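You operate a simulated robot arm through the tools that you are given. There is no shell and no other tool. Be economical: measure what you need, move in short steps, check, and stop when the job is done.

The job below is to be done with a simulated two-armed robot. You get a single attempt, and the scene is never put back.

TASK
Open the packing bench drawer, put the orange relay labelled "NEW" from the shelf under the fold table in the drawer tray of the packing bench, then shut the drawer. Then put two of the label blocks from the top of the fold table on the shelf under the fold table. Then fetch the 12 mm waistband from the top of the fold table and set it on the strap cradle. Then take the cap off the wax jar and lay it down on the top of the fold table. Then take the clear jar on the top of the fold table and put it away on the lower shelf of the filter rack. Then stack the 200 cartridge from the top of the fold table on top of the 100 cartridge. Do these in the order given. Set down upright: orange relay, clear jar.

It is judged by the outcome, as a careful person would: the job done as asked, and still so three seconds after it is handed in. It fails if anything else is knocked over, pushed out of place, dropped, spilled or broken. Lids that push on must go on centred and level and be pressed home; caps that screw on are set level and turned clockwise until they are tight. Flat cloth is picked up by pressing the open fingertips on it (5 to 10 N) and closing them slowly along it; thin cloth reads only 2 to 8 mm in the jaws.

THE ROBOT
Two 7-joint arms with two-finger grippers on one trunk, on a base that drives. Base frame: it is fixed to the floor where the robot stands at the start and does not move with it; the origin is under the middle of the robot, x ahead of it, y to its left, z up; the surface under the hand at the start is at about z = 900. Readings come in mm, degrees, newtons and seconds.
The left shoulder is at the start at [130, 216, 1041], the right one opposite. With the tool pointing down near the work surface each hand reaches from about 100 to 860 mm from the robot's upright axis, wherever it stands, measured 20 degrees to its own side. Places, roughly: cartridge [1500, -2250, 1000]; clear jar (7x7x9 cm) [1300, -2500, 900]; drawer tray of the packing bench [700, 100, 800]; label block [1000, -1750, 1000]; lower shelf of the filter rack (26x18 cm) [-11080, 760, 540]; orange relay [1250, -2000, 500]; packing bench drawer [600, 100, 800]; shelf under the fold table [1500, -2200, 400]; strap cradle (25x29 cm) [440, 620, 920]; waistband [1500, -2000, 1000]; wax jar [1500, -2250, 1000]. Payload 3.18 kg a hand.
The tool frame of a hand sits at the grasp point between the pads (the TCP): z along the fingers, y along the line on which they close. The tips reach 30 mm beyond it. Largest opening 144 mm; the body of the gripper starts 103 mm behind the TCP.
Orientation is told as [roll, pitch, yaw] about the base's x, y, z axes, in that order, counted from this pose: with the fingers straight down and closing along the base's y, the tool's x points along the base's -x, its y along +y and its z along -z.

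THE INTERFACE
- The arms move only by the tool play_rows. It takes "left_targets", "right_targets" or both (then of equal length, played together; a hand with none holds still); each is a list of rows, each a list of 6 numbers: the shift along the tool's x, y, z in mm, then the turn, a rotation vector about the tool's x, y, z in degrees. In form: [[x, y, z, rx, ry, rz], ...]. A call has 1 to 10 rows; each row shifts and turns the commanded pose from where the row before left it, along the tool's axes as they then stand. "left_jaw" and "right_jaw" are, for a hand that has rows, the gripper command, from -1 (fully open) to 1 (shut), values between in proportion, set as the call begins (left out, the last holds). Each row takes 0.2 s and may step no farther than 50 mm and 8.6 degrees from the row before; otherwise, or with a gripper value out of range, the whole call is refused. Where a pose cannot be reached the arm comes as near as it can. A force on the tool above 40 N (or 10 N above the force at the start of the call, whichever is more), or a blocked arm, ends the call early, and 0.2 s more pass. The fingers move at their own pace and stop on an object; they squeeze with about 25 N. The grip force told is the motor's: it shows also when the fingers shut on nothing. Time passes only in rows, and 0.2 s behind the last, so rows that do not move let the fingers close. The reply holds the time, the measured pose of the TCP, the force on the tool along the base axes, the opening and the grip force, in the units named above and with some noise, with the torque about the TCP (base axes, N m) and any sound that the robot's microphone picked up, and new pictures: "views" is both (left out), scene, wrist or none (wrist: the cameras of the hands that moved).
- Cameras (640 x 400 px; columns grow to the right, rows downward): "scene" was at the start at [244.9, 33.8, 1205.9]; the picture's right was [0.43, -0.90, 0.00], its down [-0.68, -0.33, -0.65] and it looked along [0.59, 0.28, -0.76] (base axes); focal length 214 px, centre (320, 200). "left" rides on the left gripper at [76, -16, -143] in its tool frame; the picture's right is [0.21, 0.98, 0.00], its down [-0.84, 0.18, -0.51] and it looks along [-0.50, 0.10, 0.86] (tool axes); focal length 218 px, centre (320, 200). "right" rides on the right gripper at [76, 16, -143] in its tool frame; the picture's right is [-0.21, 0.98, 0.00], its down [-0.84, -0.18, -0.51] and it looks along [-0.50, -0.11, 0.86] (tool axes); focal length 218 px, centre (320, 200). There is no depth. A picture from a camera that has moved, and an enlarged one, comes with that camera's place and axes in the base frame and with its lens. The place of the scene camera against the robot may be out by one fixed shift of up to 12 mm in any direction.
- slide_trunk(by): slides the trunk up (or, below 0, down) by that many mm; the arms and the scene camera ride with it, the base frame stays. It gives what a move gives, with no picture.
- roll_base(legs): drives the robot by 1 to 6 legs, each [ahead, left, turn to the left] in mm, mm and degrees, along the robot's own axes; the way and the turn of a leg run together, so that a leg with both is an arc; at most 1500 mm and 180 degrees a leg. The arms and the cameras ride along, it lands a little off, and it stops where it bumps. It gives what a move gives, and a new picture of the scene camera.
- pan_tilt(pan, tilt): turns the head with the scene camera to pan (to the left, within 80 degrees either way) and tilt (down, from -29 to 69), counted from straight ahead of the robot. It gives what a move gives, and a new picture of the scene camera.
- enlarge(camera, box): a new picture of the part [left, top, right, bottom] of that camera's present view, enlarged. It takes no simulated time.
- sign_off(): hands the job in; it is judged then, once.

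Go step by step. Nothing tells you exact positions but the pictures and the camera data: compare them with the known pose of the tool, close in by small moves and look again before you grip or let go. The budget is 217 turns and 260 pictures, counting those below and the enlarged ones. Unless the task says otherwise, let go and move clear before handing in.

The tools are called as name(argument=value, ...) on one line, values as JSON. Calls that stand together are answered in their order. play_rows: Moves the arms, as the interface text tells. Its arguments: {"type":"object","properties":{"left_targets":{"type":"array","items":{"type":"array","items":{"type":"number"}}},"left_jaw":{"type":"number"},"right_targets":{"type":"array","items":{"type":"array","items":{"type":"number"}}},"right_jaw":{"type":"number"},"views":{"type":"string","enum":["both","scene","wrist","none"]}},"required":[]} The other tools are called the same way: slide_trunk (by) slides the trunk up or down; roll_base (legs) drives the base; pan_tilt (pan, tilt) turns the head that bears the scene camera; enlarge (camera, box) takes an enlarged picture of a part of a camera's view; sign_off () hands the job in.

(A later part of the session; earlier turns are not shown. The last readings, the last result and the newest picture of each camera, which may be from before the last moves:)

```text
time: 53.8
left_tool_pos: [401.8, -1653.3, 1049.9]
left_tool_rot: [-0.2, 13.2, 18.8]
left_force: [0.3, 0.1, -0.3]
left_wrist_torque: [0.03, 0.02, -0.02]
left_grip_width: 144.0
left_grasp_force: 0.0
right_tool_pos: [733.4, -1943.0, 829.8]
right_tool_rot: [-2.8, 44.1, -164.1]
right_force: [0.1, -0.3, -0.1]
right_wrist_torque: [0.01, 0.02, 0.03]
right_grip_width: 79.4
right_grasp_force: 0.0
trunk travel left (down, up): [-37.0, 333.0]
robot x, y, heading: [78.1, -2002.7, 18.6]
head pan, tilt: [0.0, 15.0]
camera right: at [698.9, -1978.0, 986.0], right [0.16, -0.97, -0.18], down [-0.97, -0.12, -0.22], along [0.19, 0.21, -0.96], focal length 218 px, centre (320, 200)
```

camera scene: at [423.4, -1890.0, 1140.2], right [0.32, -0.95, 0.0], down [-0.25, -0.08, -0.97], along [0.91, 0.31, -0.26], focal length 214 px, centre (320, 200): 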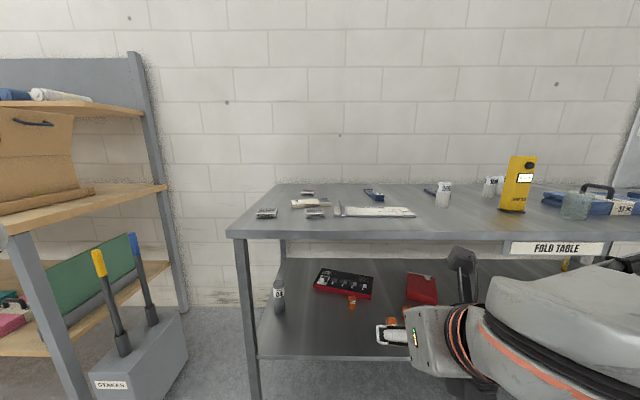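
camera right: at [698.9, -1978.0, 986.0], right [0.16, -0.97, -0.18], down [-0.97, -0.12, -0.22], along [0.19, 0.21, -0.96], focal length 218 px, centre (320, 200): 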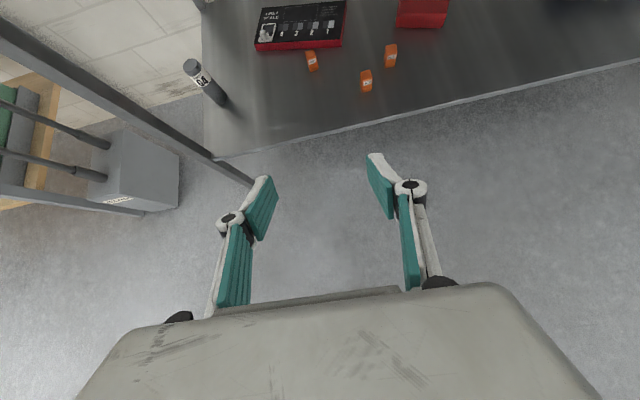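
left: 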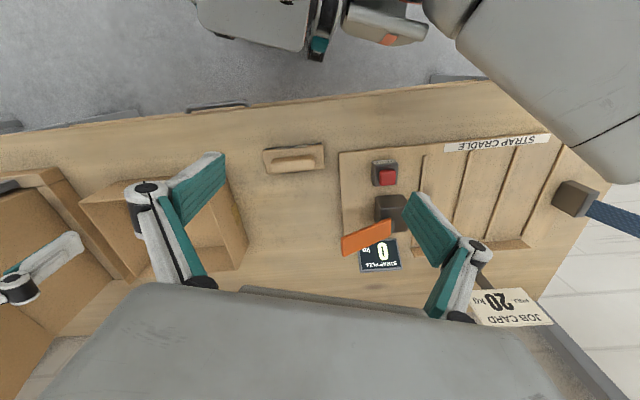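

The arm was too folded to get lower; the reach needs the hand further out. The relay is straight ahead of the right hand, so I'll extend forward and down.

play_rows(right_targets=[[0, 0, 40, 0, 0, -2], [0, 0, 42, 0, 0, 0], [-4, 0, 42, 0, 0, 0], [-4, 0, 42, 0, 0, 0], [-5, 0, 43, 0, 0, 0], [-5, 0, 43, 0, 0, 0], [-5, 0, 43, 0, 0, 0], [-6, 0, 43, 0, 0, 0]], views="both")

```text
time: 55.6
left_tool_pos: [402.2, -1652.3, 1050.2]
left_tool_rot: [-0.2, 13.4, 18.8]
left_force: [0.2, -0.1, -0.5]
left_wrist_torque: [0.02, 0.03, 0.0]
left_grip_width: 144.3
left_grasp_force: 0.1
right_tool_pos: [939.3, -1866.9, 562.5]
right_tool_rot: [-0.9, 44.1, -161.3]
right_force: [-0.5, 0.1, 0.0]
right_wrist_torque: [0.0, 0.0, -0.01]
right_grip_width: 79.2
right_grasp_force: 0.0
trunk travel left (down, up): [-37.0, 333.0]
robot x, y, heading: [82.3, -2006.4, 18.8]
head pan, tilt: [0.0, 15.0]
camera scene: at [424.2, -1889.9, 1139.7], right [0.32, -0.95, 0.0], down [-0.25, -0.08, -0.97], along [0.91, 0.31, -0.26], focal length 214 px, centre (320, 200)
camera right: at [902.9, -1899.1, 718.6], right [0.18, -0.97, -0.16], down [-0.96, -0.15, -0.22], along [0.19, 0.19, -0.96], focal length 218 px, centre (320, 200)
```

scene: 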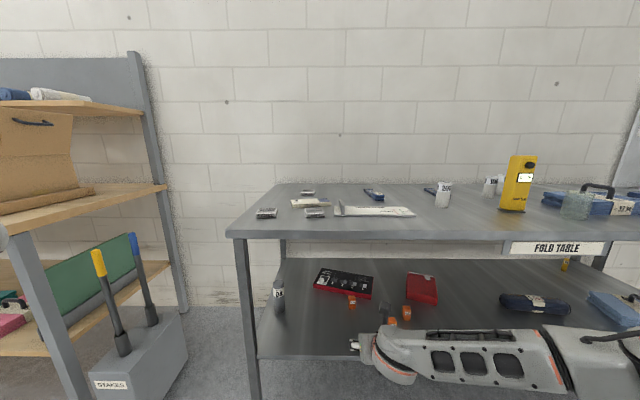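
right: 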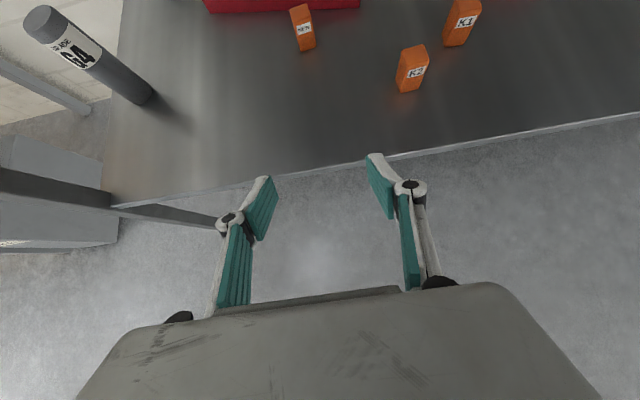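

The hand is in front of the shelf. I'll enlarge the scene to triangulate the relay from the two base positions.

enlarge(camera="scene", box=[300, 270, 420, 340])

```text
5.33 times, centred on (360, 305) of scene
camera zoom: at [424.2, -1889.9, 1139.7], right [0.32, -0.95, 0.0], down [-0.25, -0.08, -0.97], along [0.91, 0.31, -0.26], focal length 1144 px, centre (107, -360)
```

zoom: 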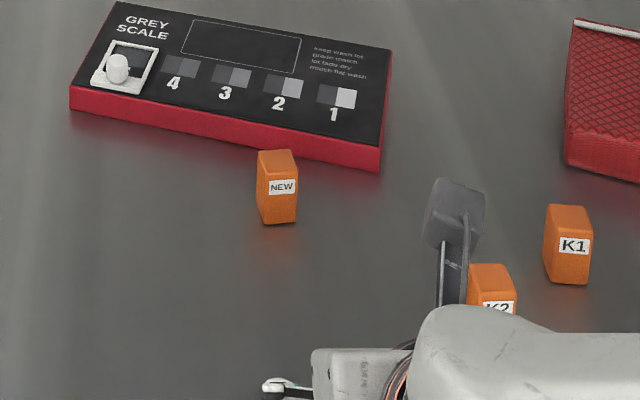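

The relay base is at about [1212, -1771, 425], straight ahead of the hand. I'll move in 200 mm under the table and look.

play_rows(right_targets=[[23.2, 0, 33.6, 0, 0, 0], [23.2, 0, 33.6, 0, 0, 0], [23.2, 0, 33.6, 0, 0, 0], [23.2, 0, 33.6, 0, 0, 0], [23.2, 0, 33.6, 0, 0, 0]], views="wrist")

```text
time: 56.8
left_tool_pos: [400.9, -1653.8, 1051.1]
left_tool_rot: [-0.3, 13.3, 18.6]
left_force: [0.4, 0.1, 0.4]
left_wrist_torque: [-0.06, 0.0, 0.02]
left_grip_width: 143.9
left_grasp_force: 0.0
right_tool_pos: [1085.1, -1821.1, 534.2]
right_tool_rot: [-1.0, 44.2, -161.3]
right_force: [-0.3, -0.3, -0.8]
right_wrist_torque: [0.0, 0.0, 0.01]
right_grip_width: 79.3
right_grasp_force: 0.2
right hand out of reach, approached as far as the arm can: row 4, 5
trunk travel left (down, up): [-37.0, 333.0]
robot x, y, heading: [77.1, -2000.8, 18.5]
head pan, tilt: [0.0, 15.0]
camera right: at [1049.1, -1853.8, 690.0], right [0.18, -0.97, -0.16], down [-0.96, -0.15, -0.22], along [0.19, 0.19, -0.96], focal length 218 px, centre (320, 200)
```

right: 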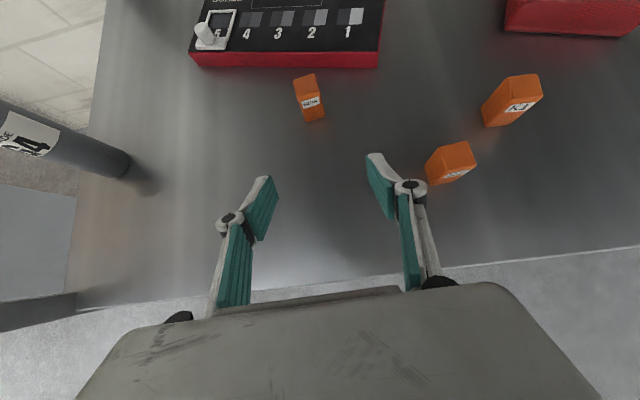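

At the end of reach. The relay base front is at [1209, -1773, 425]. I'll bring the base forward 90 mm and then close in.

roll_base(legs=[[90, 5, 0]])

play_rows(right_targets=[[-8, 0, 8, 0, 0, 0]], views="wrist")

```text
time: 57.9
left_tool_pos: [482.3, -1619.0, 1051.5]
left_tool_rot: [-0.3, 13.2, 19.0]
left_force: [-0.5, 0.6, 0.1]
left_wrist_torque: [-0.05, 0.01, 0.01]
left_grip_width: 144.1
left_grasp_force: 0.1
right_tool_pos: [1166.3, -1784.6, 533.1]
right_tool_rot: [-1.0, 44.1, -161.0]
right_force: [0.0, 0.2, 0.0]
right_wrist_torque: [0.03, 0.01, -0.03]
right_grip_width: 79.2
right_grasp_force: 0.0
trunk travel left (down, up): [-37.0, 333.0]
robot x, y, heading: [163.2, -1968.5, 19.1]
head pan, tilt: [0.0, 15.0]
camera scene: at [505.6, -1855.6, 1140.0], right [0.32, -0.95, 0.0], down [-0.25, -0.08, -0.97], along [0.91, 0.31, -0.26], focal length 214 px, centre (320, 200)
```

scene: 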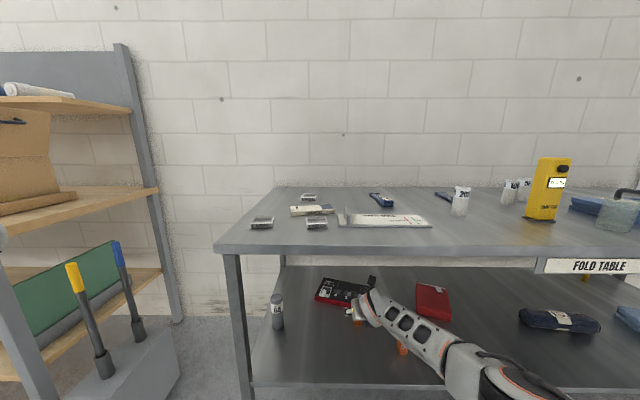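

```text
time: 58.3
left_tool_pos: [482.9, -1619.1, 1049.8]
left_tool_rot: [-0.1, 13.4, 18.9]
left_force: [-0.1, -1.1, 0.1]
left_wrist_torque: [-0.01, 0.02, 0.02]
left_grip_width: 143.9
left_grasp_force: 0.0
right_tool_pos: [1164.1, -1785.6, 521.4]
right_tool_rot: [-0.9, 44.2, -160.9]
right_force: [0.1, 0.1, 0.1]
right_wrist_torque: [0.02, -0.03, -0.01]
right_grip_width: 79.0
right_grasp_force: 0.1
trunk travel left (down, up): [-37.0, 333.0]
robot x, y, heading: [160.6, -1970.8, 18.8]
head pan, tilt: [0.0, 15.0]
camera right: at [1128.4, -1818.6, 677.2], right [0.19, -0.97, -0.16], down [-0.96, -0.15, -0.22], along [0.19, 0.19, -0.96], focal length 218 px, centre (320, 200)
```

right: 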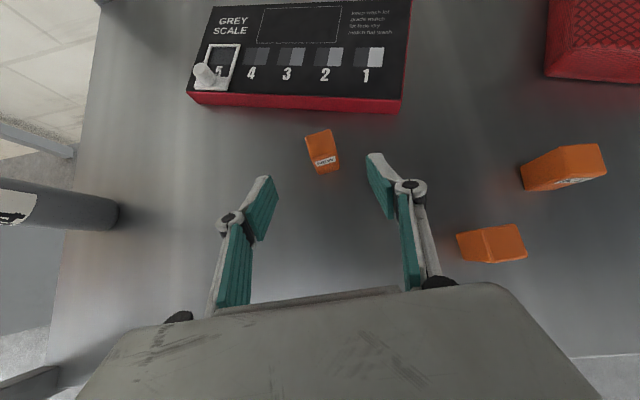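

The relay is centred between the fingers and lies along the tool axis, about 86 mm away. I'll advance.

play_rows(right_targets=[[0, 0, 28, 0, 0, 0], [0, 0, 28, 0, 0, 0], [0, 0, 22, 0, 0, 0]], views="wrist")

```text
time: 59.1
left_tool_pos: [482.6, -1619.3, 1050.7]
left_tool_rot: [-0.1, 13.4, 19.0]
left_force: [0.3, 0.2, -0.1]
left_wrist_torque: [-0.01, 0.03, 0.01]
left_grip_width: 143.7
left_grasp_force: 0.0
right_tool_pos: [1160.1, -1785.7, 511.8]
right_tool_rot: [-0.9, 44.1, -161.1]
right_force: [-0.8, 0.3, 0.4]
right_wrist_torque: [0.01, -0.01, -0.05]
right_grip_width: 79.2
right_grasp_force: 0.1
right hand out of reach, approached as far as the arm can: row 1, 2, 3
trunk travel left (down, up): [-37.0, 333.0]
robot x, y, heading: [164.2, -1973.3, 19.2]
head pan, tilt: [0.0, 15.0]
camera right: at [1124.9, -1818.5, 668.4], right [0.19, -0.97, -0.16], down [-0.96, -0.15, -0.22], along [0.19, 0.19, -0.96], focal length 218 px, centre (320, 200)
```

right: 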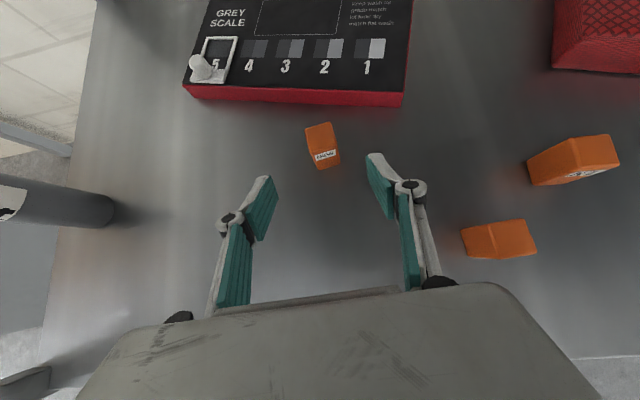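

Out of reach again. I'll retract a little, bring the base further in, and come down from above.

play_rows(right_targets=[[0, 0, -40, 0, 0, 0], [-38, 0, -38, 0, 0, 0]], views="none")

roll_base(legs=[[110, 0, 0]])

play_rows(right_targets=[[0, 0, 0, 0, 0, 0]], views="wrist")

```text
refused: row 2 steps farther than a row can; nothing moved
```

```text
time: 60.3
left_tool_pos: [583.9, -1582.1, 1051.0]
left_tool_rot: [-0.2, 13.3, 19.0]
left_force: [0.4, 0.0, -0.5]
left_wrist_torque: [-0.03, 0.01, 0.01]
left_grip_width: 143.9
left_grasp_force: 0.1
right_tool_pos: [1262.4, -1746.9, 511.3]
right_tool_rot: [-0.8, 44.0, -160.8]
right_force: [-0.4, 1.3, -1.2]
right_wrist_torque: [-0.02, -0.05, -0.01]
right_grip_width: 79.2
right_grasp_force: 0.0
trunk travel left (down, up): [-37.0, 333.0]
robot x, y, heading: [265.1, -1940.9, 19.1]
head pan, tilt: [0.0, 15.0]
camera scene: at [608.2, -1819.0, 1140.0], right [0.33, -0.94, 0.0], down [-0.24, -0.09, -0.97], along [0.91, 0.32, -0.26], focal length 214 px, centre (320, 200)
```

scene: 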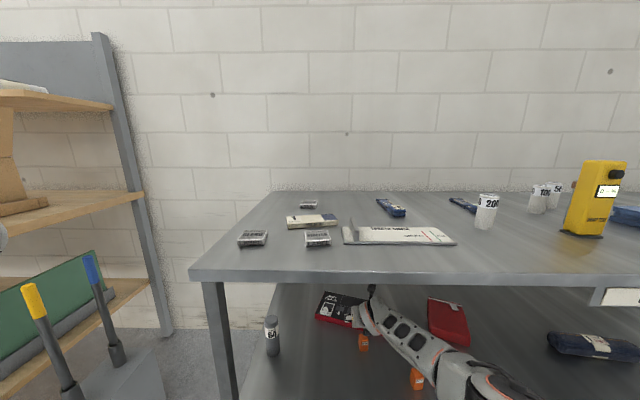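

```text
time: 60.7
left_tool_pos: [583.8, -1582.8, 1050.9]
left_tool_rot: [-0.2, 13.1, 19.2]
left_force: [0.6, 0.1, 0.3]
left_wrist_torque: [0.02, -0.02, 0.02]
left_grip_width: 144.0
left_grasp_force: 0.1
right_tool_pos: [1263.1, -1747.2, 512.5]
right_tool_rot: [-0.8, 44.2, -160.9]
right_force: [0.9, 0.5, -0.2]
right_wrist_torque: [0.01, 0.06, 0.0]
right_grip_width: 79.2
right_grasp_force: 0.0
trunk travel left (down, up): [-37.0, 333.0]
robot x, y, heading: [266.3, -1937.2, 18.9]
head pan, tilt: [0.0, 15.0]
camera right: at [1227.3, -1779.6, 668.5], right [0.19, -0.97, -0.16], down [-0.96, -0.15, -0.22], along [0.19, 0.19, -0.96], focal length 218 px, centre (320, 200)
```

right: 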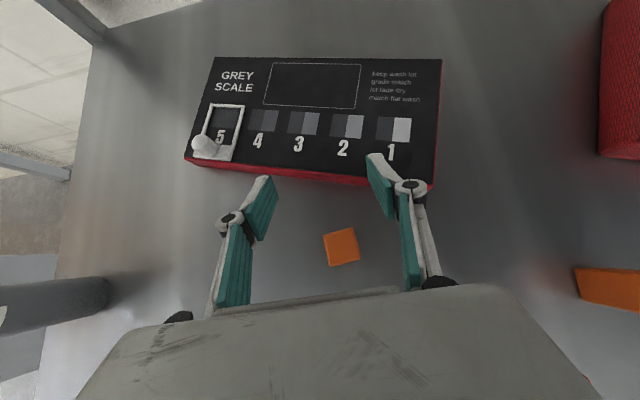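

The hand passed cleanly over the relay, which now sits between and just behind the fingertips. I'll move back 43 mm and then straight down.

play_rows(right_targets=[[-31, 6, -30, 0, 0, 0], [0, 0, 0, 0, 0, 0]], views="wrist")

```text
time: 61.3
left_tool_pos: [583.8, -1584.7, 1051.8]
left_tool_rot: [-0.1, 13.1, 19.2]
left_force: [0.2, -0.8, -0.5]
left_wrist_torque: [0.11, 0.02, -0.01]
left_grip_width: 144.0
left_grasp_force: 0.1
right_tool_pos: [1224.1, -1768.2, 511.7]
right_tool_rot: [-0.9, 44.1, -161.0]
right_force: [0.0, -1.0, 0.4]
right_wrist_torque: [0.08, -0.01, 0.09]
right_grip_width: 79.2
right_grasp_force: 0.1
trunk travel left (down, up): [-37.0, 333.0]
robot x, y, heading: [264.1, -1934.7, 19.1]
head pan, tilt: [0.0, 15.0]
camera right: at [1187.6, -1799.9, 667.1], right [0.19, -0.97, -0.16], down [-0.96, -0.15, -0.22], along [0.19, 0.19, -0.96], focal length 218 px, centre (320, 200)
```

right: 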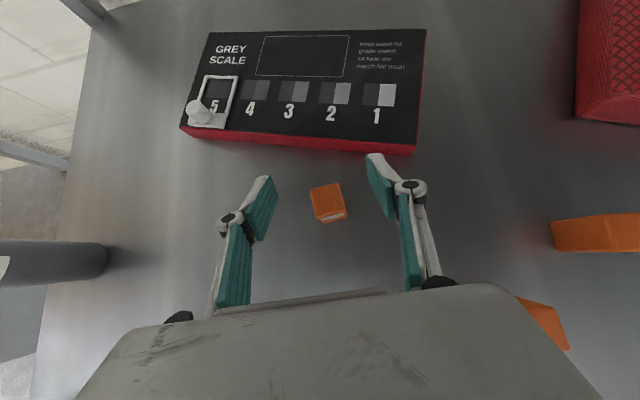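

play_rows(right_targets=[[-17.4, 0, 18, 0, 0, 0], [-16.4, 0, 17, 0, 0, 0]], views="wrist")

```text
time: 61.9
left_tool_pos: [584.7, -1583.1, 1050.3]
left_tool_rot: [-0.2, 13.3, 19.0]
left_force: [-0.8, -0.1, -0.1]
left_wrist_torque: [-0.02, -0.01, -0.04]
left_grip_width: 144.0
left_grasp_force: 0.2
right_tool_pos: [1221.5, -1764.7, 463.5]
right_tool_rot: [-0.8, 44.1, -160.7]
right_force: [0.5, 0.4, -0.5]
right_wrist_torque: [0.02, 0.02, -0.01]
right_grip_width: 79.2
right_grasp_force: 0.1
trunk travel left (down, up): [-37.0, 333.0]
robot x, y, heading: [264.0, -1934.2, 19.0]
head pan, tilt: [0.0, 15.0]
camera right: at [1186.5, -1797.4, 618.9], right [0.19, -0.97, -0.16], down [-0.96, -0.15, -0.22], along [0.19, 0.19, -0.96], focal length 218 px, centre (320, 200)
```

right: 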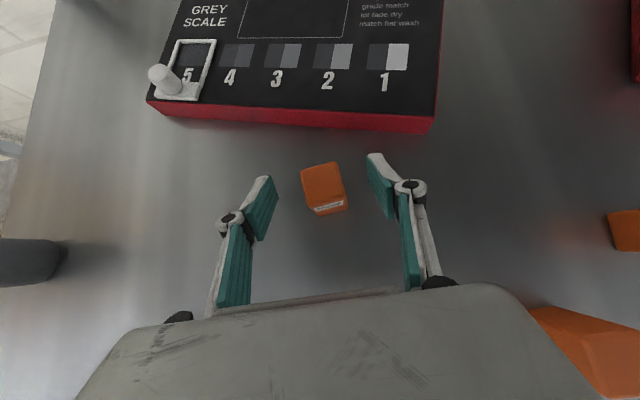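

The relay is centred in the jaws. I'll close in two stages.

play_rows(right_targets=[[0, 0, 0, 0, 0, 0]], right_jaw=0.4, views="none")

play_rows(right_targets=[[0, 0, 0, 0, 0, 0], [0, 0, 0, 0, 0, 0]], right_jaw=1, views="wrist")

```text
time: 62.3
left_tool_pos: [583.7, -1581.5, 1051.4]
left_tool_rot: [-0.2, 13.3, 19.2]
left_force: [0.0, 0.8, 0.3]
left_wrist_torque: [0.0, -0.02, 0.0]
left_grip_width: 143.9
left_grasp_force: 0.1
right_tool_pos: [1221.7, -1765.2, 463.4]
right_tool_rot: [-1.0, 44.1, -160.9]
right_force: [1.1, 0.0, 0.5]
right_wrist_torque: [0.02, -0.01, -0.03]
right_grip_width: 43.6
right_grasp_force: 0.0
trunk travel left (down, up): [-37.0, 333.0]
robot x, y, heading: [265.3, -1939.7, 19.1]
head pan, tilt: [0.0, 15.0]
```

```text
time: 62.9
left_tool_pos: [583.7, -1583.4, 1051.2]
left_tool_rot: [-0.2, 13.3, 19.1]
left_force: [-0.6, -0.1, -0.6]
left_wrist_torque: [-0.01, -0.03, -0.03]
left_grip_width: 144.2
left_grasp_force: 0.1
right_tool_pos: [1220.3, -1763.5, 463.2]
right_tool_rot: [-1.0, 44.2, -160.8]
right_force: [-0.2, 0.2, 0.5]
right_wrist_torque: [-0.01, 0.01, 0.0]
right_grip_width: 28.2
right_grasp_force: 25.2
trunk travel left (down, up): [-37.0, 333.0]
robot x, y, heading: [266.7, -1931.6, 19.2]
head pan, tilt: [0.0, 15.0]
camera right: at [1186.4, -1797.2, 619.8], right [0.19, -0.97, -0.16], down [-0.96, -0.15, -0.22], along [0.19, 0.19, -0.96], focal length 218 px, centre (320, 200)
```

right: 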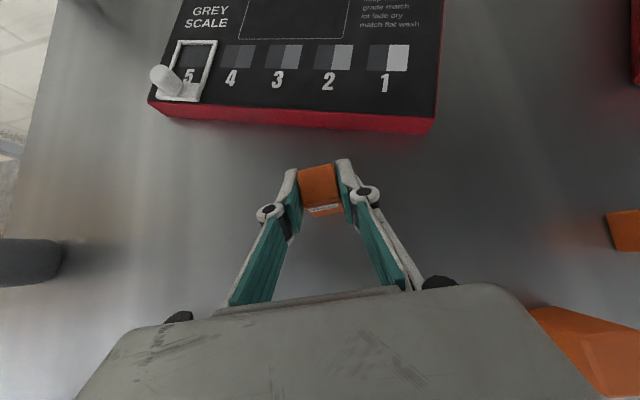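

The relay is held at 28 mm. I'll lift it 40 mm and back out.

play_rows(right_targets=[[14, 0, -14.4, 0, 0, 0], [14, 0, -14.4, 0, 0, 0]], views="none")

roll_base(legs=[[-420, 0, 0]])

play_rows(right_targets=[[0, 0, 0, 0, 0, 0]], views="wrist")

```text
time: 63.5
left_tool_pos: [585.0, -1582.9, 1050.7]
left_tool_rot: [-0.1, 13.1, 19.1]
left_force: [-0.3, -0.4, 0.2]
left_wrist_torque: [0.0, 0.0, 0.01]
left_grip_width: 143.9
left_grasp_force: 0.1
right_tool_pos: [1221.5, -1766.0, 505.0]
right_tool_rot: [-1.0, 44.2, -160.9]
right_force: [-0.7, 0.0, -0.3]
right_wrist_torque: [-0.03, 0.0, 0.02]
right_grip_width: 28.2
right_grasp_force: 25.5
trunk travel left (down, up): [-37.0, 333.0]
robot x, y, heading: [265.8, -1936.0, 19.0]
head pan, tilt: [0.0, 15.0]
```

```text
time: 66.1
left_tool_pos: [170.8, -1726.2, 1051.2]
left_tool_rot: [-0.3, 13.3, 19.0]
left_force: [0.0, -0.4, -0.3]
left_wrist_torque: [0.02, 0.04, 0.03]
left_grip_width: 143.8
left_grasp_force: 0.0
right_tool_pos: [808.9, -1909.0, 506.0]
right_tool_rot: [-0.9, 44.2, -161.0]
right_force: [-0.5, 0.0, 0.2]
right_wrist_torque: [-0.01, 0.02, 0.02]
right_grip_width: 28.0
right_grasp_force: 24.9
trunk travel left (down, up): [-37.0, 333.0]
robot x, y, heading: [-148.9, -2078.8, 19.1]
head pan, tilt: [0.0, 15.0]
camera scene: at [194.8, -1962.4, 1140.2], right [0.33, -0.94, 0.0], down [-0.24, -0.08, -0.97], along [0.91, 0.32, -0.26], focal length 214 px, centre (320, 200)
```

scene: 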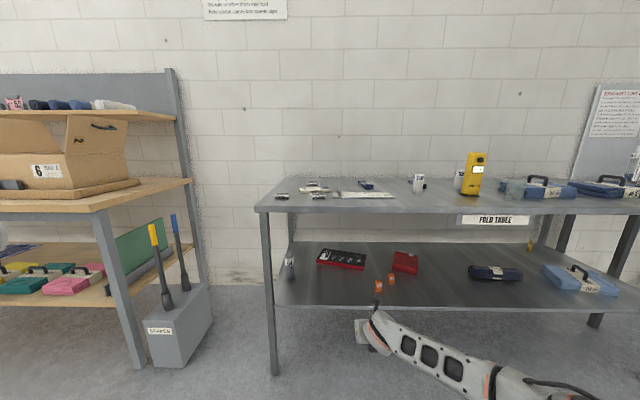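

```text
time: 66.5
left_tool_pos: [170.8, -1726.3, 1050.9]
left_tool_rot: [-0.2, 13.3, 19.1]
left_force: [0.1, 0.1, 0.4]
left_wrist_torque: [0.01, -0.01, 0.02]
left_grip_width: 143.7
left_grasp_force: 0.2
right_tool_pos: [809.5, -1910.1, 504.8]
right_tool_rot: [-1.0, 44.1, -160.9]
right_force: [0.1, 0.2, -0.5]
right_wrist_torque: [0.02, 0.01, -0.04]
right_grip_width: 28.2
right_grasp_force: 24.8
trunk travel left (down, up): [-37.0, 333.0]
robot x, y, heading: [-150.9, -2078.4, 19.2]
head pan, tilt: [0.0, 15.0]
camera right: at [773.5, -1942.2, 661.0], right [0.19, -0.97, -0.16], down [-0.96, -0.15, -0.22], along [0.19, 0.19, -0.96], focal length 218 px, centre (320, 200)
```

right: 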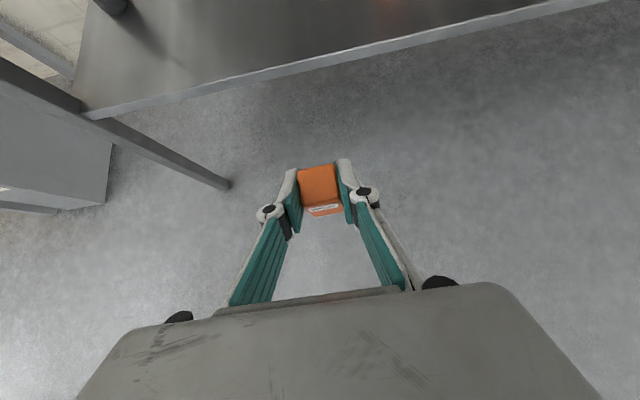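

The relay is held upright and clear, and the other two relays still stand. I'll raise the hand and drive back to the bench in stages, clear of the cart and the table.

play_rows(right_targets=[[23.7, 0, -42, 0, 0, 0], [23.7, 0, -42, 0, 0, 0], [23.7, 0, -42, 0, 0, 0], [23.7, 0, -42, 0, 0, 0], [23.7, 0, -42, 0, 0, 0], [23.7, 0, -42, 0, 0, 0], [23.7, 0, -42, 0, 0, 0], [23.7, 0, -42, 0, 0, 0], [23.7, 0, -42, 0, 0, 0]], views="none")

roll_base(legs=[[0, 0, 70.9], [1178, 0, 0], [0, 350, 0], [0, 0, -72.2], [-81, 749, 0]])

pan_tilt(pan=0, tilt=45)

```text
time: 68.5
left_tool_pos: [169.1, -1726.5, 1052.0]
left_tool_rot: [-0.2, 13.1, 19.1]
left_force: [-0.8, -0.3, 0.7]
left_wrist_torque: [0.01, -0.06, 0.01]
left_grip_width: 144.2
left_grasp_force: 0.0
right_tool_pos: [704.9, -1953.4, 926.9]
right_tool_rot: [-0.9, 44.1, -160.8]
right_force: [-0.4, -0.1, -1.1]
right_wrist_torque: [0.01, -0.01, -0.01]
right_grip_width: 28.1
right_grasp_force: 24.6
trunk travel left (down, up): [-37.0, 333.0]
robot x, y, heading: [-147.3, -2079.8, 19.2]
head pan, tilt: [0.0, 15.0]
```

```text
time: 90.7
left_tool_pos: [-497.0, 163.6, 1050.9]
left_tool_rot: [-0.2, 13.3, 18.0]
left_force: [0.5, 0.5, 0.5]
left_wrist_torque: [-0.01, -0.03, 0.0]
left_grip_width: 144.1
left_grasp_force: 0.1
right_tool_pos: [34.6, -74.6, 923.5]
right_tool_rot: [-0.9, 44.2, -161.9]
right_force: [-0.1, -0.1, -0.6]
right_wrist_torque: [0.0, 0.0, -0.02]
right_grip_width: 28.0
right_grasp_force: 25.0
trunk travel left (down, up): [-37.0, 333.0]
robot x, y, heading: [-821.4, -184.8, 18.2]
head pan, tilt: [0.0, 15.0]
camera scene: at [-476.8, -73.7, 1140.1], right [0.31, -0.95, 0.0], down [-0.25, -0.08, -0.97], along [0.92, 0.3, -0.26], focal length 214 px, centre (320, 200)
```

scene: 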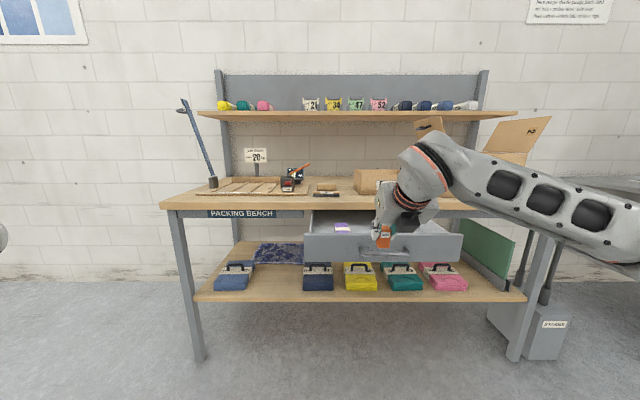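

```text
time: 91.7
left_tool_pos: [-495.9, 164.3, 1051.5]
left_tool_rot: [-0.2, 13.2, 18.0]
left_force: [0.1, -0.3, -0.6]
left_wrist_torque: [0.02, -0.01, 0.01]
left_grip_width: 144.1
left_grasp_force: 0.0
right_tool_pos: [35.3, -73.8, 924.6]
right_tool_rot: [-0.9, 44.1, -161.9]
right_force: [0.5, -0.2, -0.5]
right_wrist_torque: [0.0, -0.02, 0.0]
right_grip_width: 28.3
right_grasp_force: 25.4
trunk travel left (down, up): [-37.0, 333.0]
robot x, y, heading: [-820.0, -185.6, 18.1]
head pan, tilt: [0.0, 45.0]
camera scene: at [-488.2, -77.5, 1093.4], right [0.31, -0.95, 0.0], down [-0.67, -0.22, -0.71], along [0.67, 0.22, -0.71], focal length 214 px, centre (320, 200)
```

scene: 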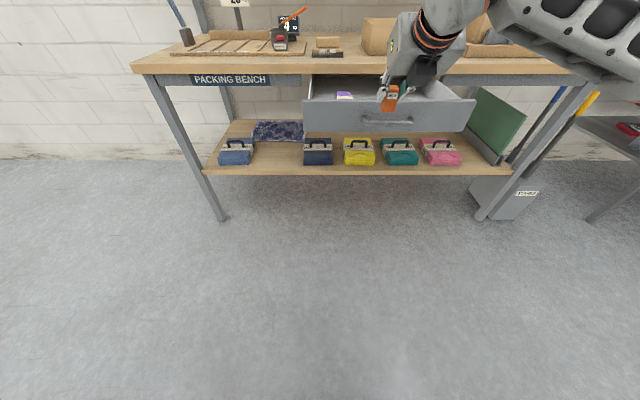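

I'm staged in front of the open drawer. I'll bring the relay over its middle.

roll_base(legs=[[235, -28, 0]])

play_rows(right_targets=[[0, 0, 0, 0, 0, 0]], views="wrist")

```text
time: 93.4
left_tool_pos: [-266.6, 207.0, 1051.4]
left_tool_rot: [-0.2, 13.3, 17.9]
left_force: [0.9, 0.2, -0.1]
left_wrist_torque: [-0.03, 0.04, 0.03]
left_grip_width: 143.9
left_grasp_force: 0.1
right_tool_pos: [262.4, -31.6, 925.1]
right_tool_rot: [-0.9, 44.2, -162.2]
right_force: [0.3, 0.4, -1.1]
right_wrist_torque: [0.01, -0.03, 0.01]
right_grip_width: 28.2
right_grasp_force: 25.2
trunk travel left (down, up): [-37.0, 333.0]
robot x, y, heading: [-595.8, -140.0, 17.8]
head pan, tilt: [0.0, 45.0]
camera scene: at [-260.3, -34.0, 1093.3], right [0.31, -0.95, 0.0], down [-0.67, -0.22, -0.71], along [0.67, 0.22, -0.71], focal length 214 px, centre (320, 200)
```

scene: 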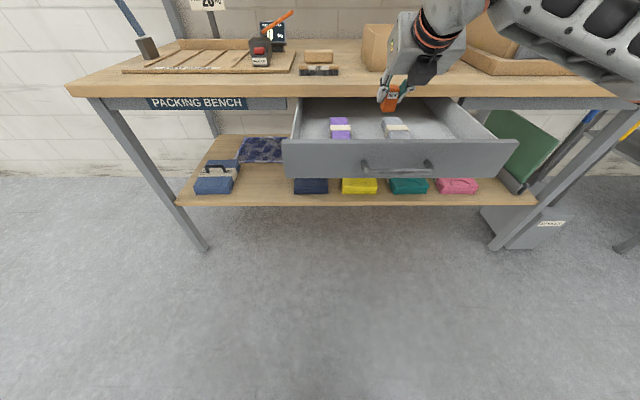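

```text
time: 93.8
left_tool_pos: [-267.0, 206.2, 1050.8]
left_tool_rot: [-0.2, 13.2, 17.8]
left_force: [0.3, -0.9, 0.2]
left_wrist_torque: [-0.01, 0.0, 0.01]
left_grip_width: 144.1
left_grasp_force: 0.1
right_tool_pos: [262.7, -32.8, 924.7]
right_tool_rot: [-0.9, 44.2, -162.3]
right_force: [0.8, 0.8, -0.3]
right_wrist_torque: [-0.03, -0.01, 0.03]
right_grip_width: 27.8
right_grasp_force: 24.3
trunk travel left (down, up): [-37.0, 333.0]
robot x, y, heading: [-594.7, -138.3, 17.9]
head pan, tilt: [0.0, 45.0]
camera right: at [226.3, -64.1, 1081.1], right [0.17, -0.97, -0.16], down [-0.97, -0.13, -0.22], along [0.19, 0.19, -0.96], focal length 218 px, centre (320, 200)
```

right: 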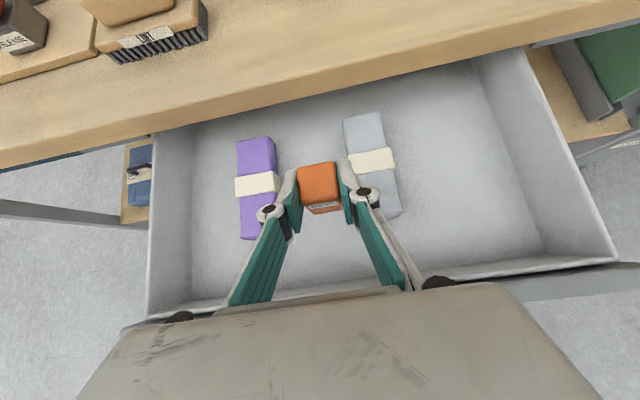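

I can see two soft items in the drawer with a clear gap between them. I'll shift slightly left and lower the relay there.

play_rows(right_targets=[[-7, -12, -7, 0, 0, 0], [-17.4, 0, 18, 0, 0, 0], [-17.4, 0, 18, 0, 0, 0], [-17.4, 0, 18, 0, 0, 0]], views="wrist")

```text
time: 94.8
left_tool_pos: [-266.2, 207.3, 1049.3]
left_tool_rot: [-0.2, 13.3, 17.8]
left_force: [0.4, 1.2, -0.1]
left_wrist_torque: [-0.01, 0.02, 0.01]
left_grip_width: 144.0
left_grasp_force: 0.1
right_tool_pos: [251.3, -22.0, 847.5]
right_tool_rot: [-1.0, 44.0, -162.2]
right_force: [0.4, 0.1, -0.7]
right_wrist_torque: [-0.02, 0.0, 0.02]
right_grip_width: 28.3
right_grasp_force: 25.1
trunk travel left (down, up): [-37.0, 333.0]
robot x, y, heading: [-595.1, -137.9, 17.9]
head pan, tilt: [0.0, 45.0]
camera right: at [214.8, -54.6, 1004.0], right [0.17, -0.97, -0.16], down [-0.97, -0.13, -0.22], along [0.19, 0.19, -0.96], focal length 218 px, centre (320, 200)
```

right: 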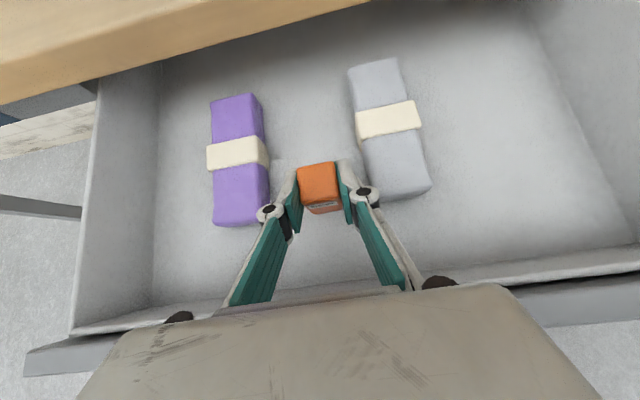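

play_rows(right_targets=[[-9, 0, 9.3, 0, 0, 0], [-4, 0, 4, 0, 0, 0], [-3, 0, 3, 0, 0, 0], [-3, 0, 3, 0, 0, 0]], views="wrist")

```text
time: 95.8
left_tool_pos: [-267.5, 207.6, 1050.1]
left_tool_rot: [-0.2, 13.3, 17.9]
left_force: [-0.2, 0.2, 0.3]
left_wrist_torque: [0.01, 0.02, -0.02]
left_grip_width: 143.8
left_grasp_force: 0.1
right_tool_pos: [250.1, -21.9, 822.3]
right_tool_rot: [-0.9, 44.1, -162.2]
right_force: [-0.4, 0.1, -0.5]
right_wrist_torque: [-0.01, 0.01, -0.02]
right_grip_width: 28.3
right_grasp_force: 25.3
trunk travel left (down, up): [-37.0, 333.0]
robot x, y, heading: [-593.7, -137.2, 17.8]
head pan, tilt: [0.0, 45.0]
camera right: at [213.7, -54.3, 978.5], right [0.17, -0.97, -0.16], down [-0.97, -0.13, -0.22], along [0.19, 0.19, -0.96], focal length 218 px, centre (320, 200)
```

right: 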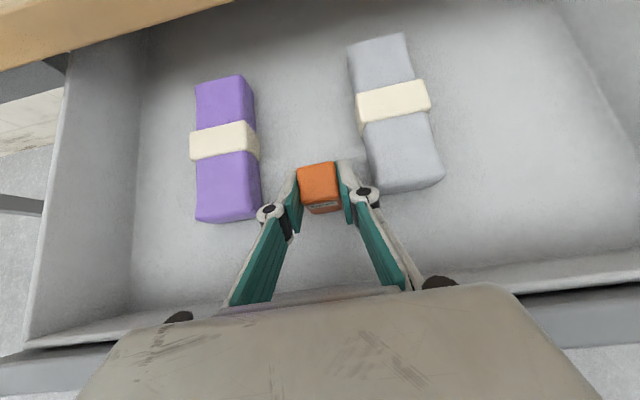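

play_rows(right_targets=[[-2, 0, 2, 0, 0, 0], [-2, 0, 2, 0, 0, 0], [-2, 0, 2, 0, 0, 0], [-2, 0, 2, 0, 0, 0], [-2, 0, 2, 0, 0, 0]], views="wrist")

```text
time: 97.0
left_tool_pos: [-269.3, 206.2, 1052.4]
left_tool_rot: [-0.3, 13.1, 17.7]
left_force: [0.3, 0.1, 0.6]
left_wrist_torque: [0.0, -0.01, 0.01]
left_grip_width: 144.1
left_grasp_force: 0.0
right_tool_pos: [248.0, -21.9, 812.4]
right_tool_rot: [-1.0, 44.6, -162.0]
right_force: [1.3, 0.8, 22.4]
right_wrist_torque: [0.08, -0.42, 0.04]
right_grip_width: 28.9
right_grasp_force: 25.3
trunk travel left (down, up): [-37.0, 333.0]
robot x, y, heading: [-596.8, -135.3, 17.7]
head pan, tilt: [0.0, 45.0]
camera right: at [210.8, -55.4, 969.1], right [0.17, -0.97, -0.16], down [-0.96, -0.13, -0.23], along [0.2, 0.19, -0.96], focal length 218 px, centre (320, 200)
```

right: 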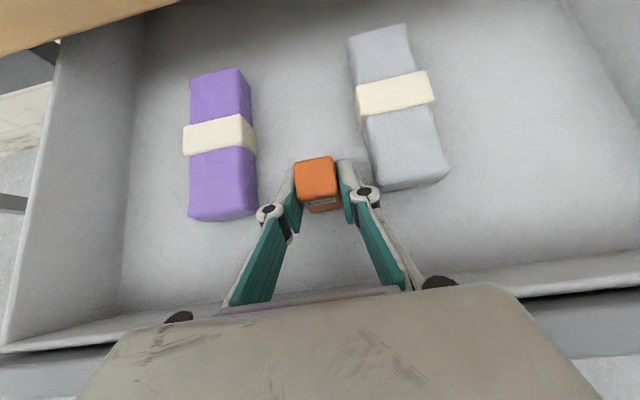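

The relay touches down with 22 N. I'll ease up 2 mm, open a little and retreat along the fingers.

play_rows(right_targets=[[1.2, 0, -1.2, 0, 0, 0], [0, 0, 0, 0, 0, 0]], views="none")

play_rows(right_targets=[[0, 0, 0, 0, 0, 0], [0, 0, 0, 0, 0, 0]], right_jaw=0.28, views="wrist")

```text
time: 97.6
left_tool_pos: [-269.6, 205.8, 1052.1]
left_tool_rot: [-0.2, 13.1, 17.8]
left_force: [-0.3, 0.1, -0.6]
left_wrist_torque: [0.0, 0.0, 0.03]
left_grip_width: 144.1
left_grasp_force: 0.0
right_tool_pos: [247.6, -22.7, 812.7]
right_tool_rot: [-0.9, 44.4, -162.1]
right_force: [-1.2, 2.5, 22.0]
right_wrist_torque: [0.14, -0.41, 0.04]
right_grip_width: 27.6
right_grasp_force: 25.2
trunk travel left (down, up): [-37.0, 333.0]
robot x, y, heading: [-594.5, -135.6, 17.9]
head pan, tilt: [0.0, 45.0]
```

```text
time: 98.2
left_tool_pos: [-268.3, 206.4, 1049.6]
left_tool_rot: [-0.2, 13.3, 17.8]
left_force: [0.8, 0.3, 0.0]
left_wrist_torque: [0.0, -0.01, -0.02]
left_grip_width: 144.1
left_grasp_force: 0.1
right_tool_pos: [248.5, -23.1, 808.0]
right_tool_rot: [-0.8, 44.0, -162.1]
right_force: [-0.4, 0.4, 7.3]
right_wrist_torque: [0.04, -0.1, 0.05]
right_grip_width: 51.2
right_grasp_force: 0.1
trunk travel left (down, up): [-37.0, 333.0]
robot x, y, heading: [-596.4, -140.3, 17.8]
head pan, tilt: [0.0, 45.0]
camera right: at [212.5, -55.4, 963.9], right [0.17, -0.97, -0.16], down [-0.97, -0.13, -0.22], along [0.19, 0.19, -0.96], focal length 218 px, centre (320, 200)
```

right: 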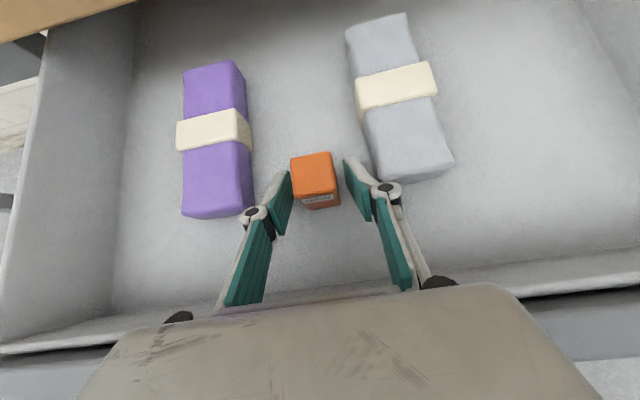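

The relay stands upright in the tray. I'll lift the hand straight up.

play_rows(right_targets=[[14, 0, -14.4, 0, 0, 0], [28, 0, -28.8, 0, 0, 0], [28, 0, -28.8, 0, 0, 0], [28, 0, -28.8, 0, 0, 0]], views="wrist")

```text
time: 99.2
left_tool_pos: [-268.5, 207.4, 1051.9]
left_tool_rot: [-0.1, 13.2, 17.8]
left_force: [-0.4, 0.3, -0.7]
left_wrist_torque: [0.01, -0.02, -0.01]
left_grip_width: 143.8
left_grasp_force: 0.1
right_tool_pos: [246.6, -22.1, 953.0]
right_tool_rot: [-0.9, 44.3, -162.1]
right_force: [-0.7, 0.0, -0.8]
right_wrist_torque: [-0.02, -0.01, 0.0]
right_grip_width: 51.8
right_grasp_force: 0.1
trunk travel left (down, up): [-37.0, 333.0]
robot x, y, heading: [-597.3, -139.5, 17.7]
head pan, tilt: [0.0, 45.0]
camera right: at [210.3, -55.4, 1109.8], right [0.17, -0.97, -0.16], down [-0.97, -0.13, -0.22], along [0.2, 0.19, -0.96], focal length 218 px, centre (320, 200)
```

right: 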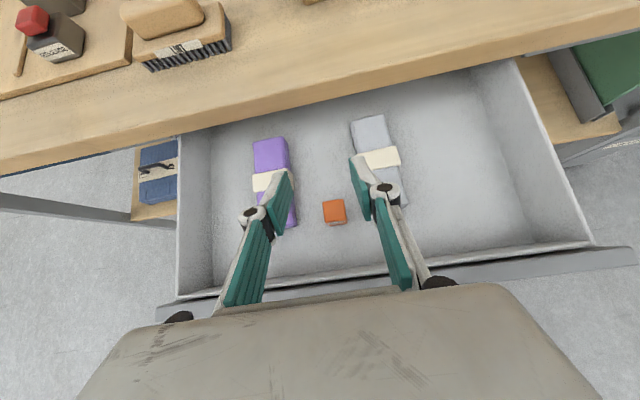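

Clear. I'll back off, roll the hand to the handle grip and come down in front of the bar at about [129, -74, 802].

roll_base(legs=[[-240, 0, 0]])

play_rows(right_targets=[[0, 0, 0, 0, 0, -8.5], [0, 0, 0, 0, 0, -8.5], [0, 0, 0, 0, 0, -8.5], [0, 0, 0, 0, 0, -8.5], [0, 0, 0, 0, 0, -8.5], [0, 0, 0, 0, 0, -8.5], [0, 0, 0, 0, 0, -8.5], [0, 0, 0, 0, 0, -8.5], [0, 0, 0, 0, 0, -8.5], [0, 0, 0, 0, 0, -8.5]], right_jaw=0.2, views="none")

play_rows(right_targets=[[0, 0, 0, -7.5, 0, 0], [0, 0, 0, -7.5, 0, 0]], views="both")

```text
time: 101.0
left_tool_pos: [-491.7, 131.6, 1050.9]
left_tool_rot: [-0.2, 13.4, 17.3]
left_force: [0.0, -0.9, -0.5]
left_wrist_torque: [-0.01, 0.0, 0.02]
left_grip_width: 144.0
left_grasp_force: 0.0
right_tool_pos: [22.7, -102.3, 949.8]
right_tool_rot: [-0.9, 44.3, -162.7]
right_force: [0.1, 0.4, 0.3]
right_wrist_torque: [0.01, 0.01, 0.02]
right_grip_width: 52.0
right_grasp_force: 0.1
trunk travel left (down, up): [-37.0, 333.0]
robot x, y, heading: [-821.4, -211.5, 17.2]
head pan, tilt: [0.0, 45.0]
camera scene: at [-486.7, -108.7, 1093.4], right [0.3, -0.95, 0.0], down [-0.67, -0.21, -0.71], along [0.68, 0.21, -0.71], focal length 214 px, centre (320, 200)
```

scene: 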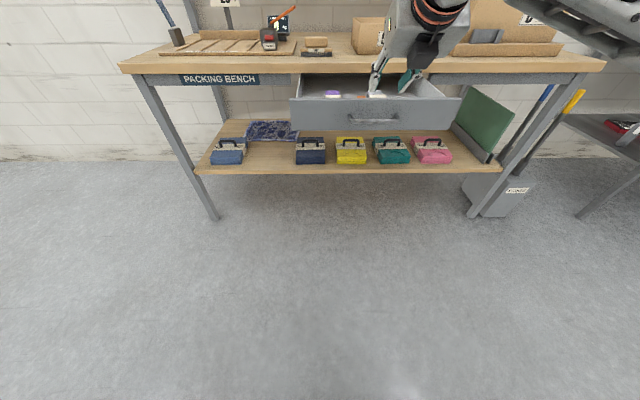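

```text
time: 103.2
left_tool_pos: [-492.0, 132.0, 1050.7]
left_tool_rot: [-0.1, 13.3, 17.3]
left_force: [0.3, -0.4, 0.3]
left_wrist_torque: [0.01, 0.01, -0.01]
left_grip_width: 144.4
left_grasp_force: 0.1
right_tool_pos: [22.3, -102.9, 952.4]
right_tool_rot: [44.0, 4.2, -75.6]
right_force: [-0.3, 0.5, 0.2]
right_wrist_torque: [0.01, 0.01, -0.01]
right_grip_width: 57.5
right_grasp_force: 0.0
trunk travel left (down, up): [-37.0, 333.0]
robot x, y, heading: [-826.4, -210.9, 17.0]
head pan, tilt: [0.0, 45.0]
```

```text
time: 103.8
left_tool_pos: [-490.2, 131.0, 1050.3]
left_tool_rot: [-0.2, 13.3, 17.4]
left_force: [-0.3, 1.1, 1.1]
left_wrist_torque: [-0.02, 0.01, 0.02]
left_grip_width: 144.1
left_grasp_force: 0.2
right_tool_pos: [22.9, -101.9, 951.0]
right_tool_rot: [59.0, 4.1, -75.5]
right_force: [0.0, 0.8, 0.1]
right_wrist_torque: [0.01, -0.01, -0.02]
right_grip_width: 57.6
right_grasp_force: 0.1
trunk travel left (down, up): [-37.0, 333.0]
robot x, y, heading: [-822.8, -208.1, 17.4]
head pan, tilt: [0.0, 45.0]
camera scene: at [-486.2, -108.6, 1093.2], right [0.3, -0.95, 0.0], down [-0.68, -0.21, -0.71], along [0.68, 0.21, -0.71], focal length 214 px, centre (320, 200)
camera right: at [-105.9, -63.7, 1045.0], right [0.55, -0.14, 0.82], down [-0.3, -0.95, 0.05], along [0.78, -0.27, -0.57], focal length 218 px, centre (320, 200)
```

scene: 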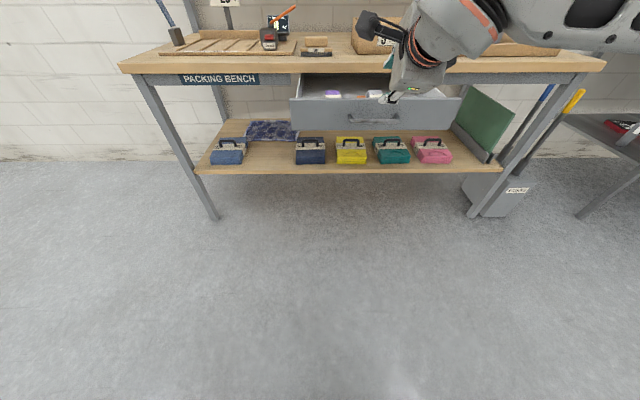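
right: 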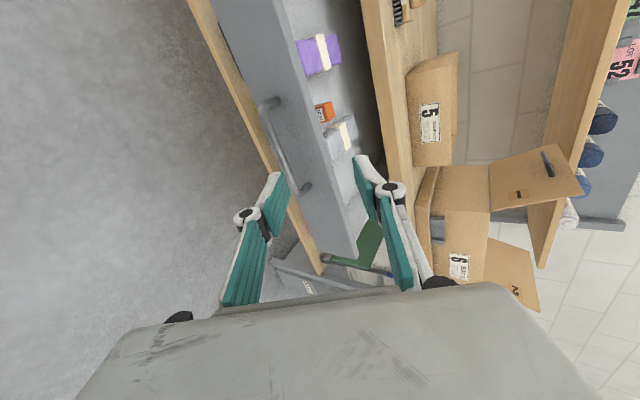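

The relay still stands in the drawer. I'll come down to a standoff in front of the bar.

play_rows(right_targets=[[0, -23.7, 33, 0, 0, 0], [0, -23.7, 33, 0, 0, 0], [0, -23.7, 33, 0, 0, 0]], views="wrist")

```text
time: 104.6
left_tool_pos: [-490.8, 131.9, 1051.4]
left_tool_rot: [-0.2, 13.2, 17.4]
left_force: [0.1, 0.4, -0.4]
left_wrist_torque: [-0.04, 0.01, 0.01]
left_grip_width: 144.2
left_grasp_force: 0.0
right_tool_pos: [65.1, -81.0, 837.4]
right_tool_rot: [59.0, 4.1, -75.5]
right_force: [0.6, 0.1, -1.1]
right_wrist_torque: [-0.01, 0.03, -0.01]
right_grip_width: 57.4
right_grasp_force: 0.0
trunk travel left (down, up): [-37.0, 333.0]
robot x, y, heading: [-821.8, -208.7, 17.3]
head pan, tilt: [0.0, 45.0]
camera right: at [-62.9, -42.5, 931.5], right [0.55, -0.13, 0.82], down [-0.3, -0.95, 0.05], along [0.78, -0.27, -0.57], focal length 218 px, centre (320, 200)
```

right: 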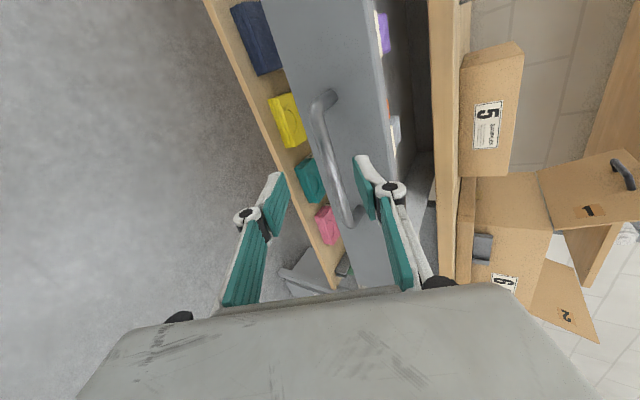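

play_rows(right_targets=[[0, 4, 15, 0, 0, 3], [0, 4, 15, 0, 0, 0]], views="wrist")

```text
time: 105.2
left_tool_pos: [-490.2, 132.2, 1050.7]
left_tool_rot: [-0.2, 13.3, 17.3]
left_force: [-1.4, -0.6, -0.2]
left_wrist_torque: [-0.01, 0.01, 0.02]
left_grip_width: 143.9
left_grasp_force: 0.0
right_tool_pos: [94.3, -73.7, 828.7]
right_tool_rot: [58.8, 6.6, -77.2]
right_force: [0.2, -0.2, 0.4]
right_wrist_torque: [0.02, 0.0, -0.01]
right_grip_width: 57.6
right_grasp_force: 0.1
trunk travel left (down, up): [-37.0, 333.0]
robot x, y, heading: [-820.1, -212.5, 17.2]
head pan, tilt: [0.0, 45.0]
camera right: at [-30.7, -36.5, 926.0], right [0.56, -0.19, 0.81], down [-0.33, -0.95, 0.01], along [0.76, -0.27, -0.59], focal length 218 px, centre (320, 200)
```

right: 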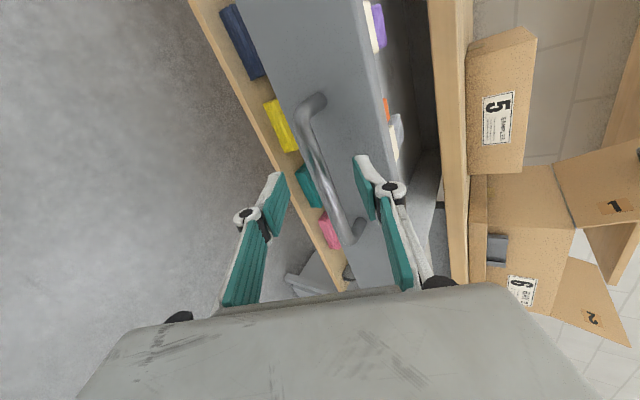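

play_rows(right_targets=[[0, 0, 10, 0, 0, -5], [0, 0, 9, 0, 0, 0]], views="wrist")

```text
time: 105.8
left_tool_pos: [-490.9, 132.6, 1050.9]
left_tool_rot: [-0.2, 13.2, 17.3]
left_force: [0.4, 0.2, -0.1]
left_wrist_torque: [0.0, 0.01, 0.02]
left_grip_width: 143.9
left_grasp_force: 0.0
right_tool_pos: [111.5, -69.4, 819.0]
right_tool_rot: [59.1, 2.3, -74.6]
right_force: [0.1, 0.1, -0.5]
right_wrist_torque: [0.0, -0.02, -0.01]
right_grip_width: 57.8
right_grasp_force: 0.0
trunk travel left (down, up): [-37.0, 333.0]
robot x, y, heading: [-819.0, -206.5, 17.3]
head pan, tilt: [0.0, 45.0]
camera right: at [-17.9, -29.8, 911.2], right [0.55, -0.1, 0.83], down [-0.28, -0.96, 0.07], along [0.79, -0.27, -0.55], focal length 218 px, centre (320, 200)
```

right: 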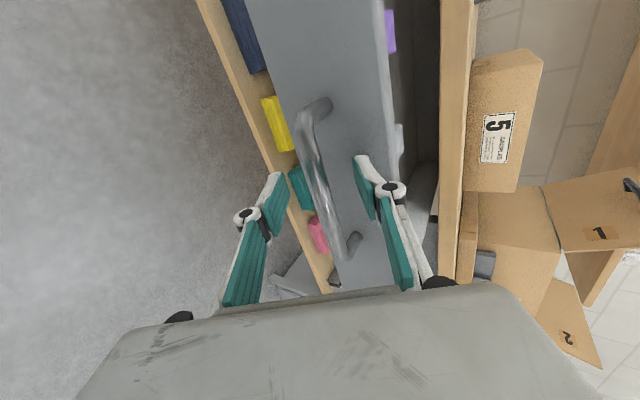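

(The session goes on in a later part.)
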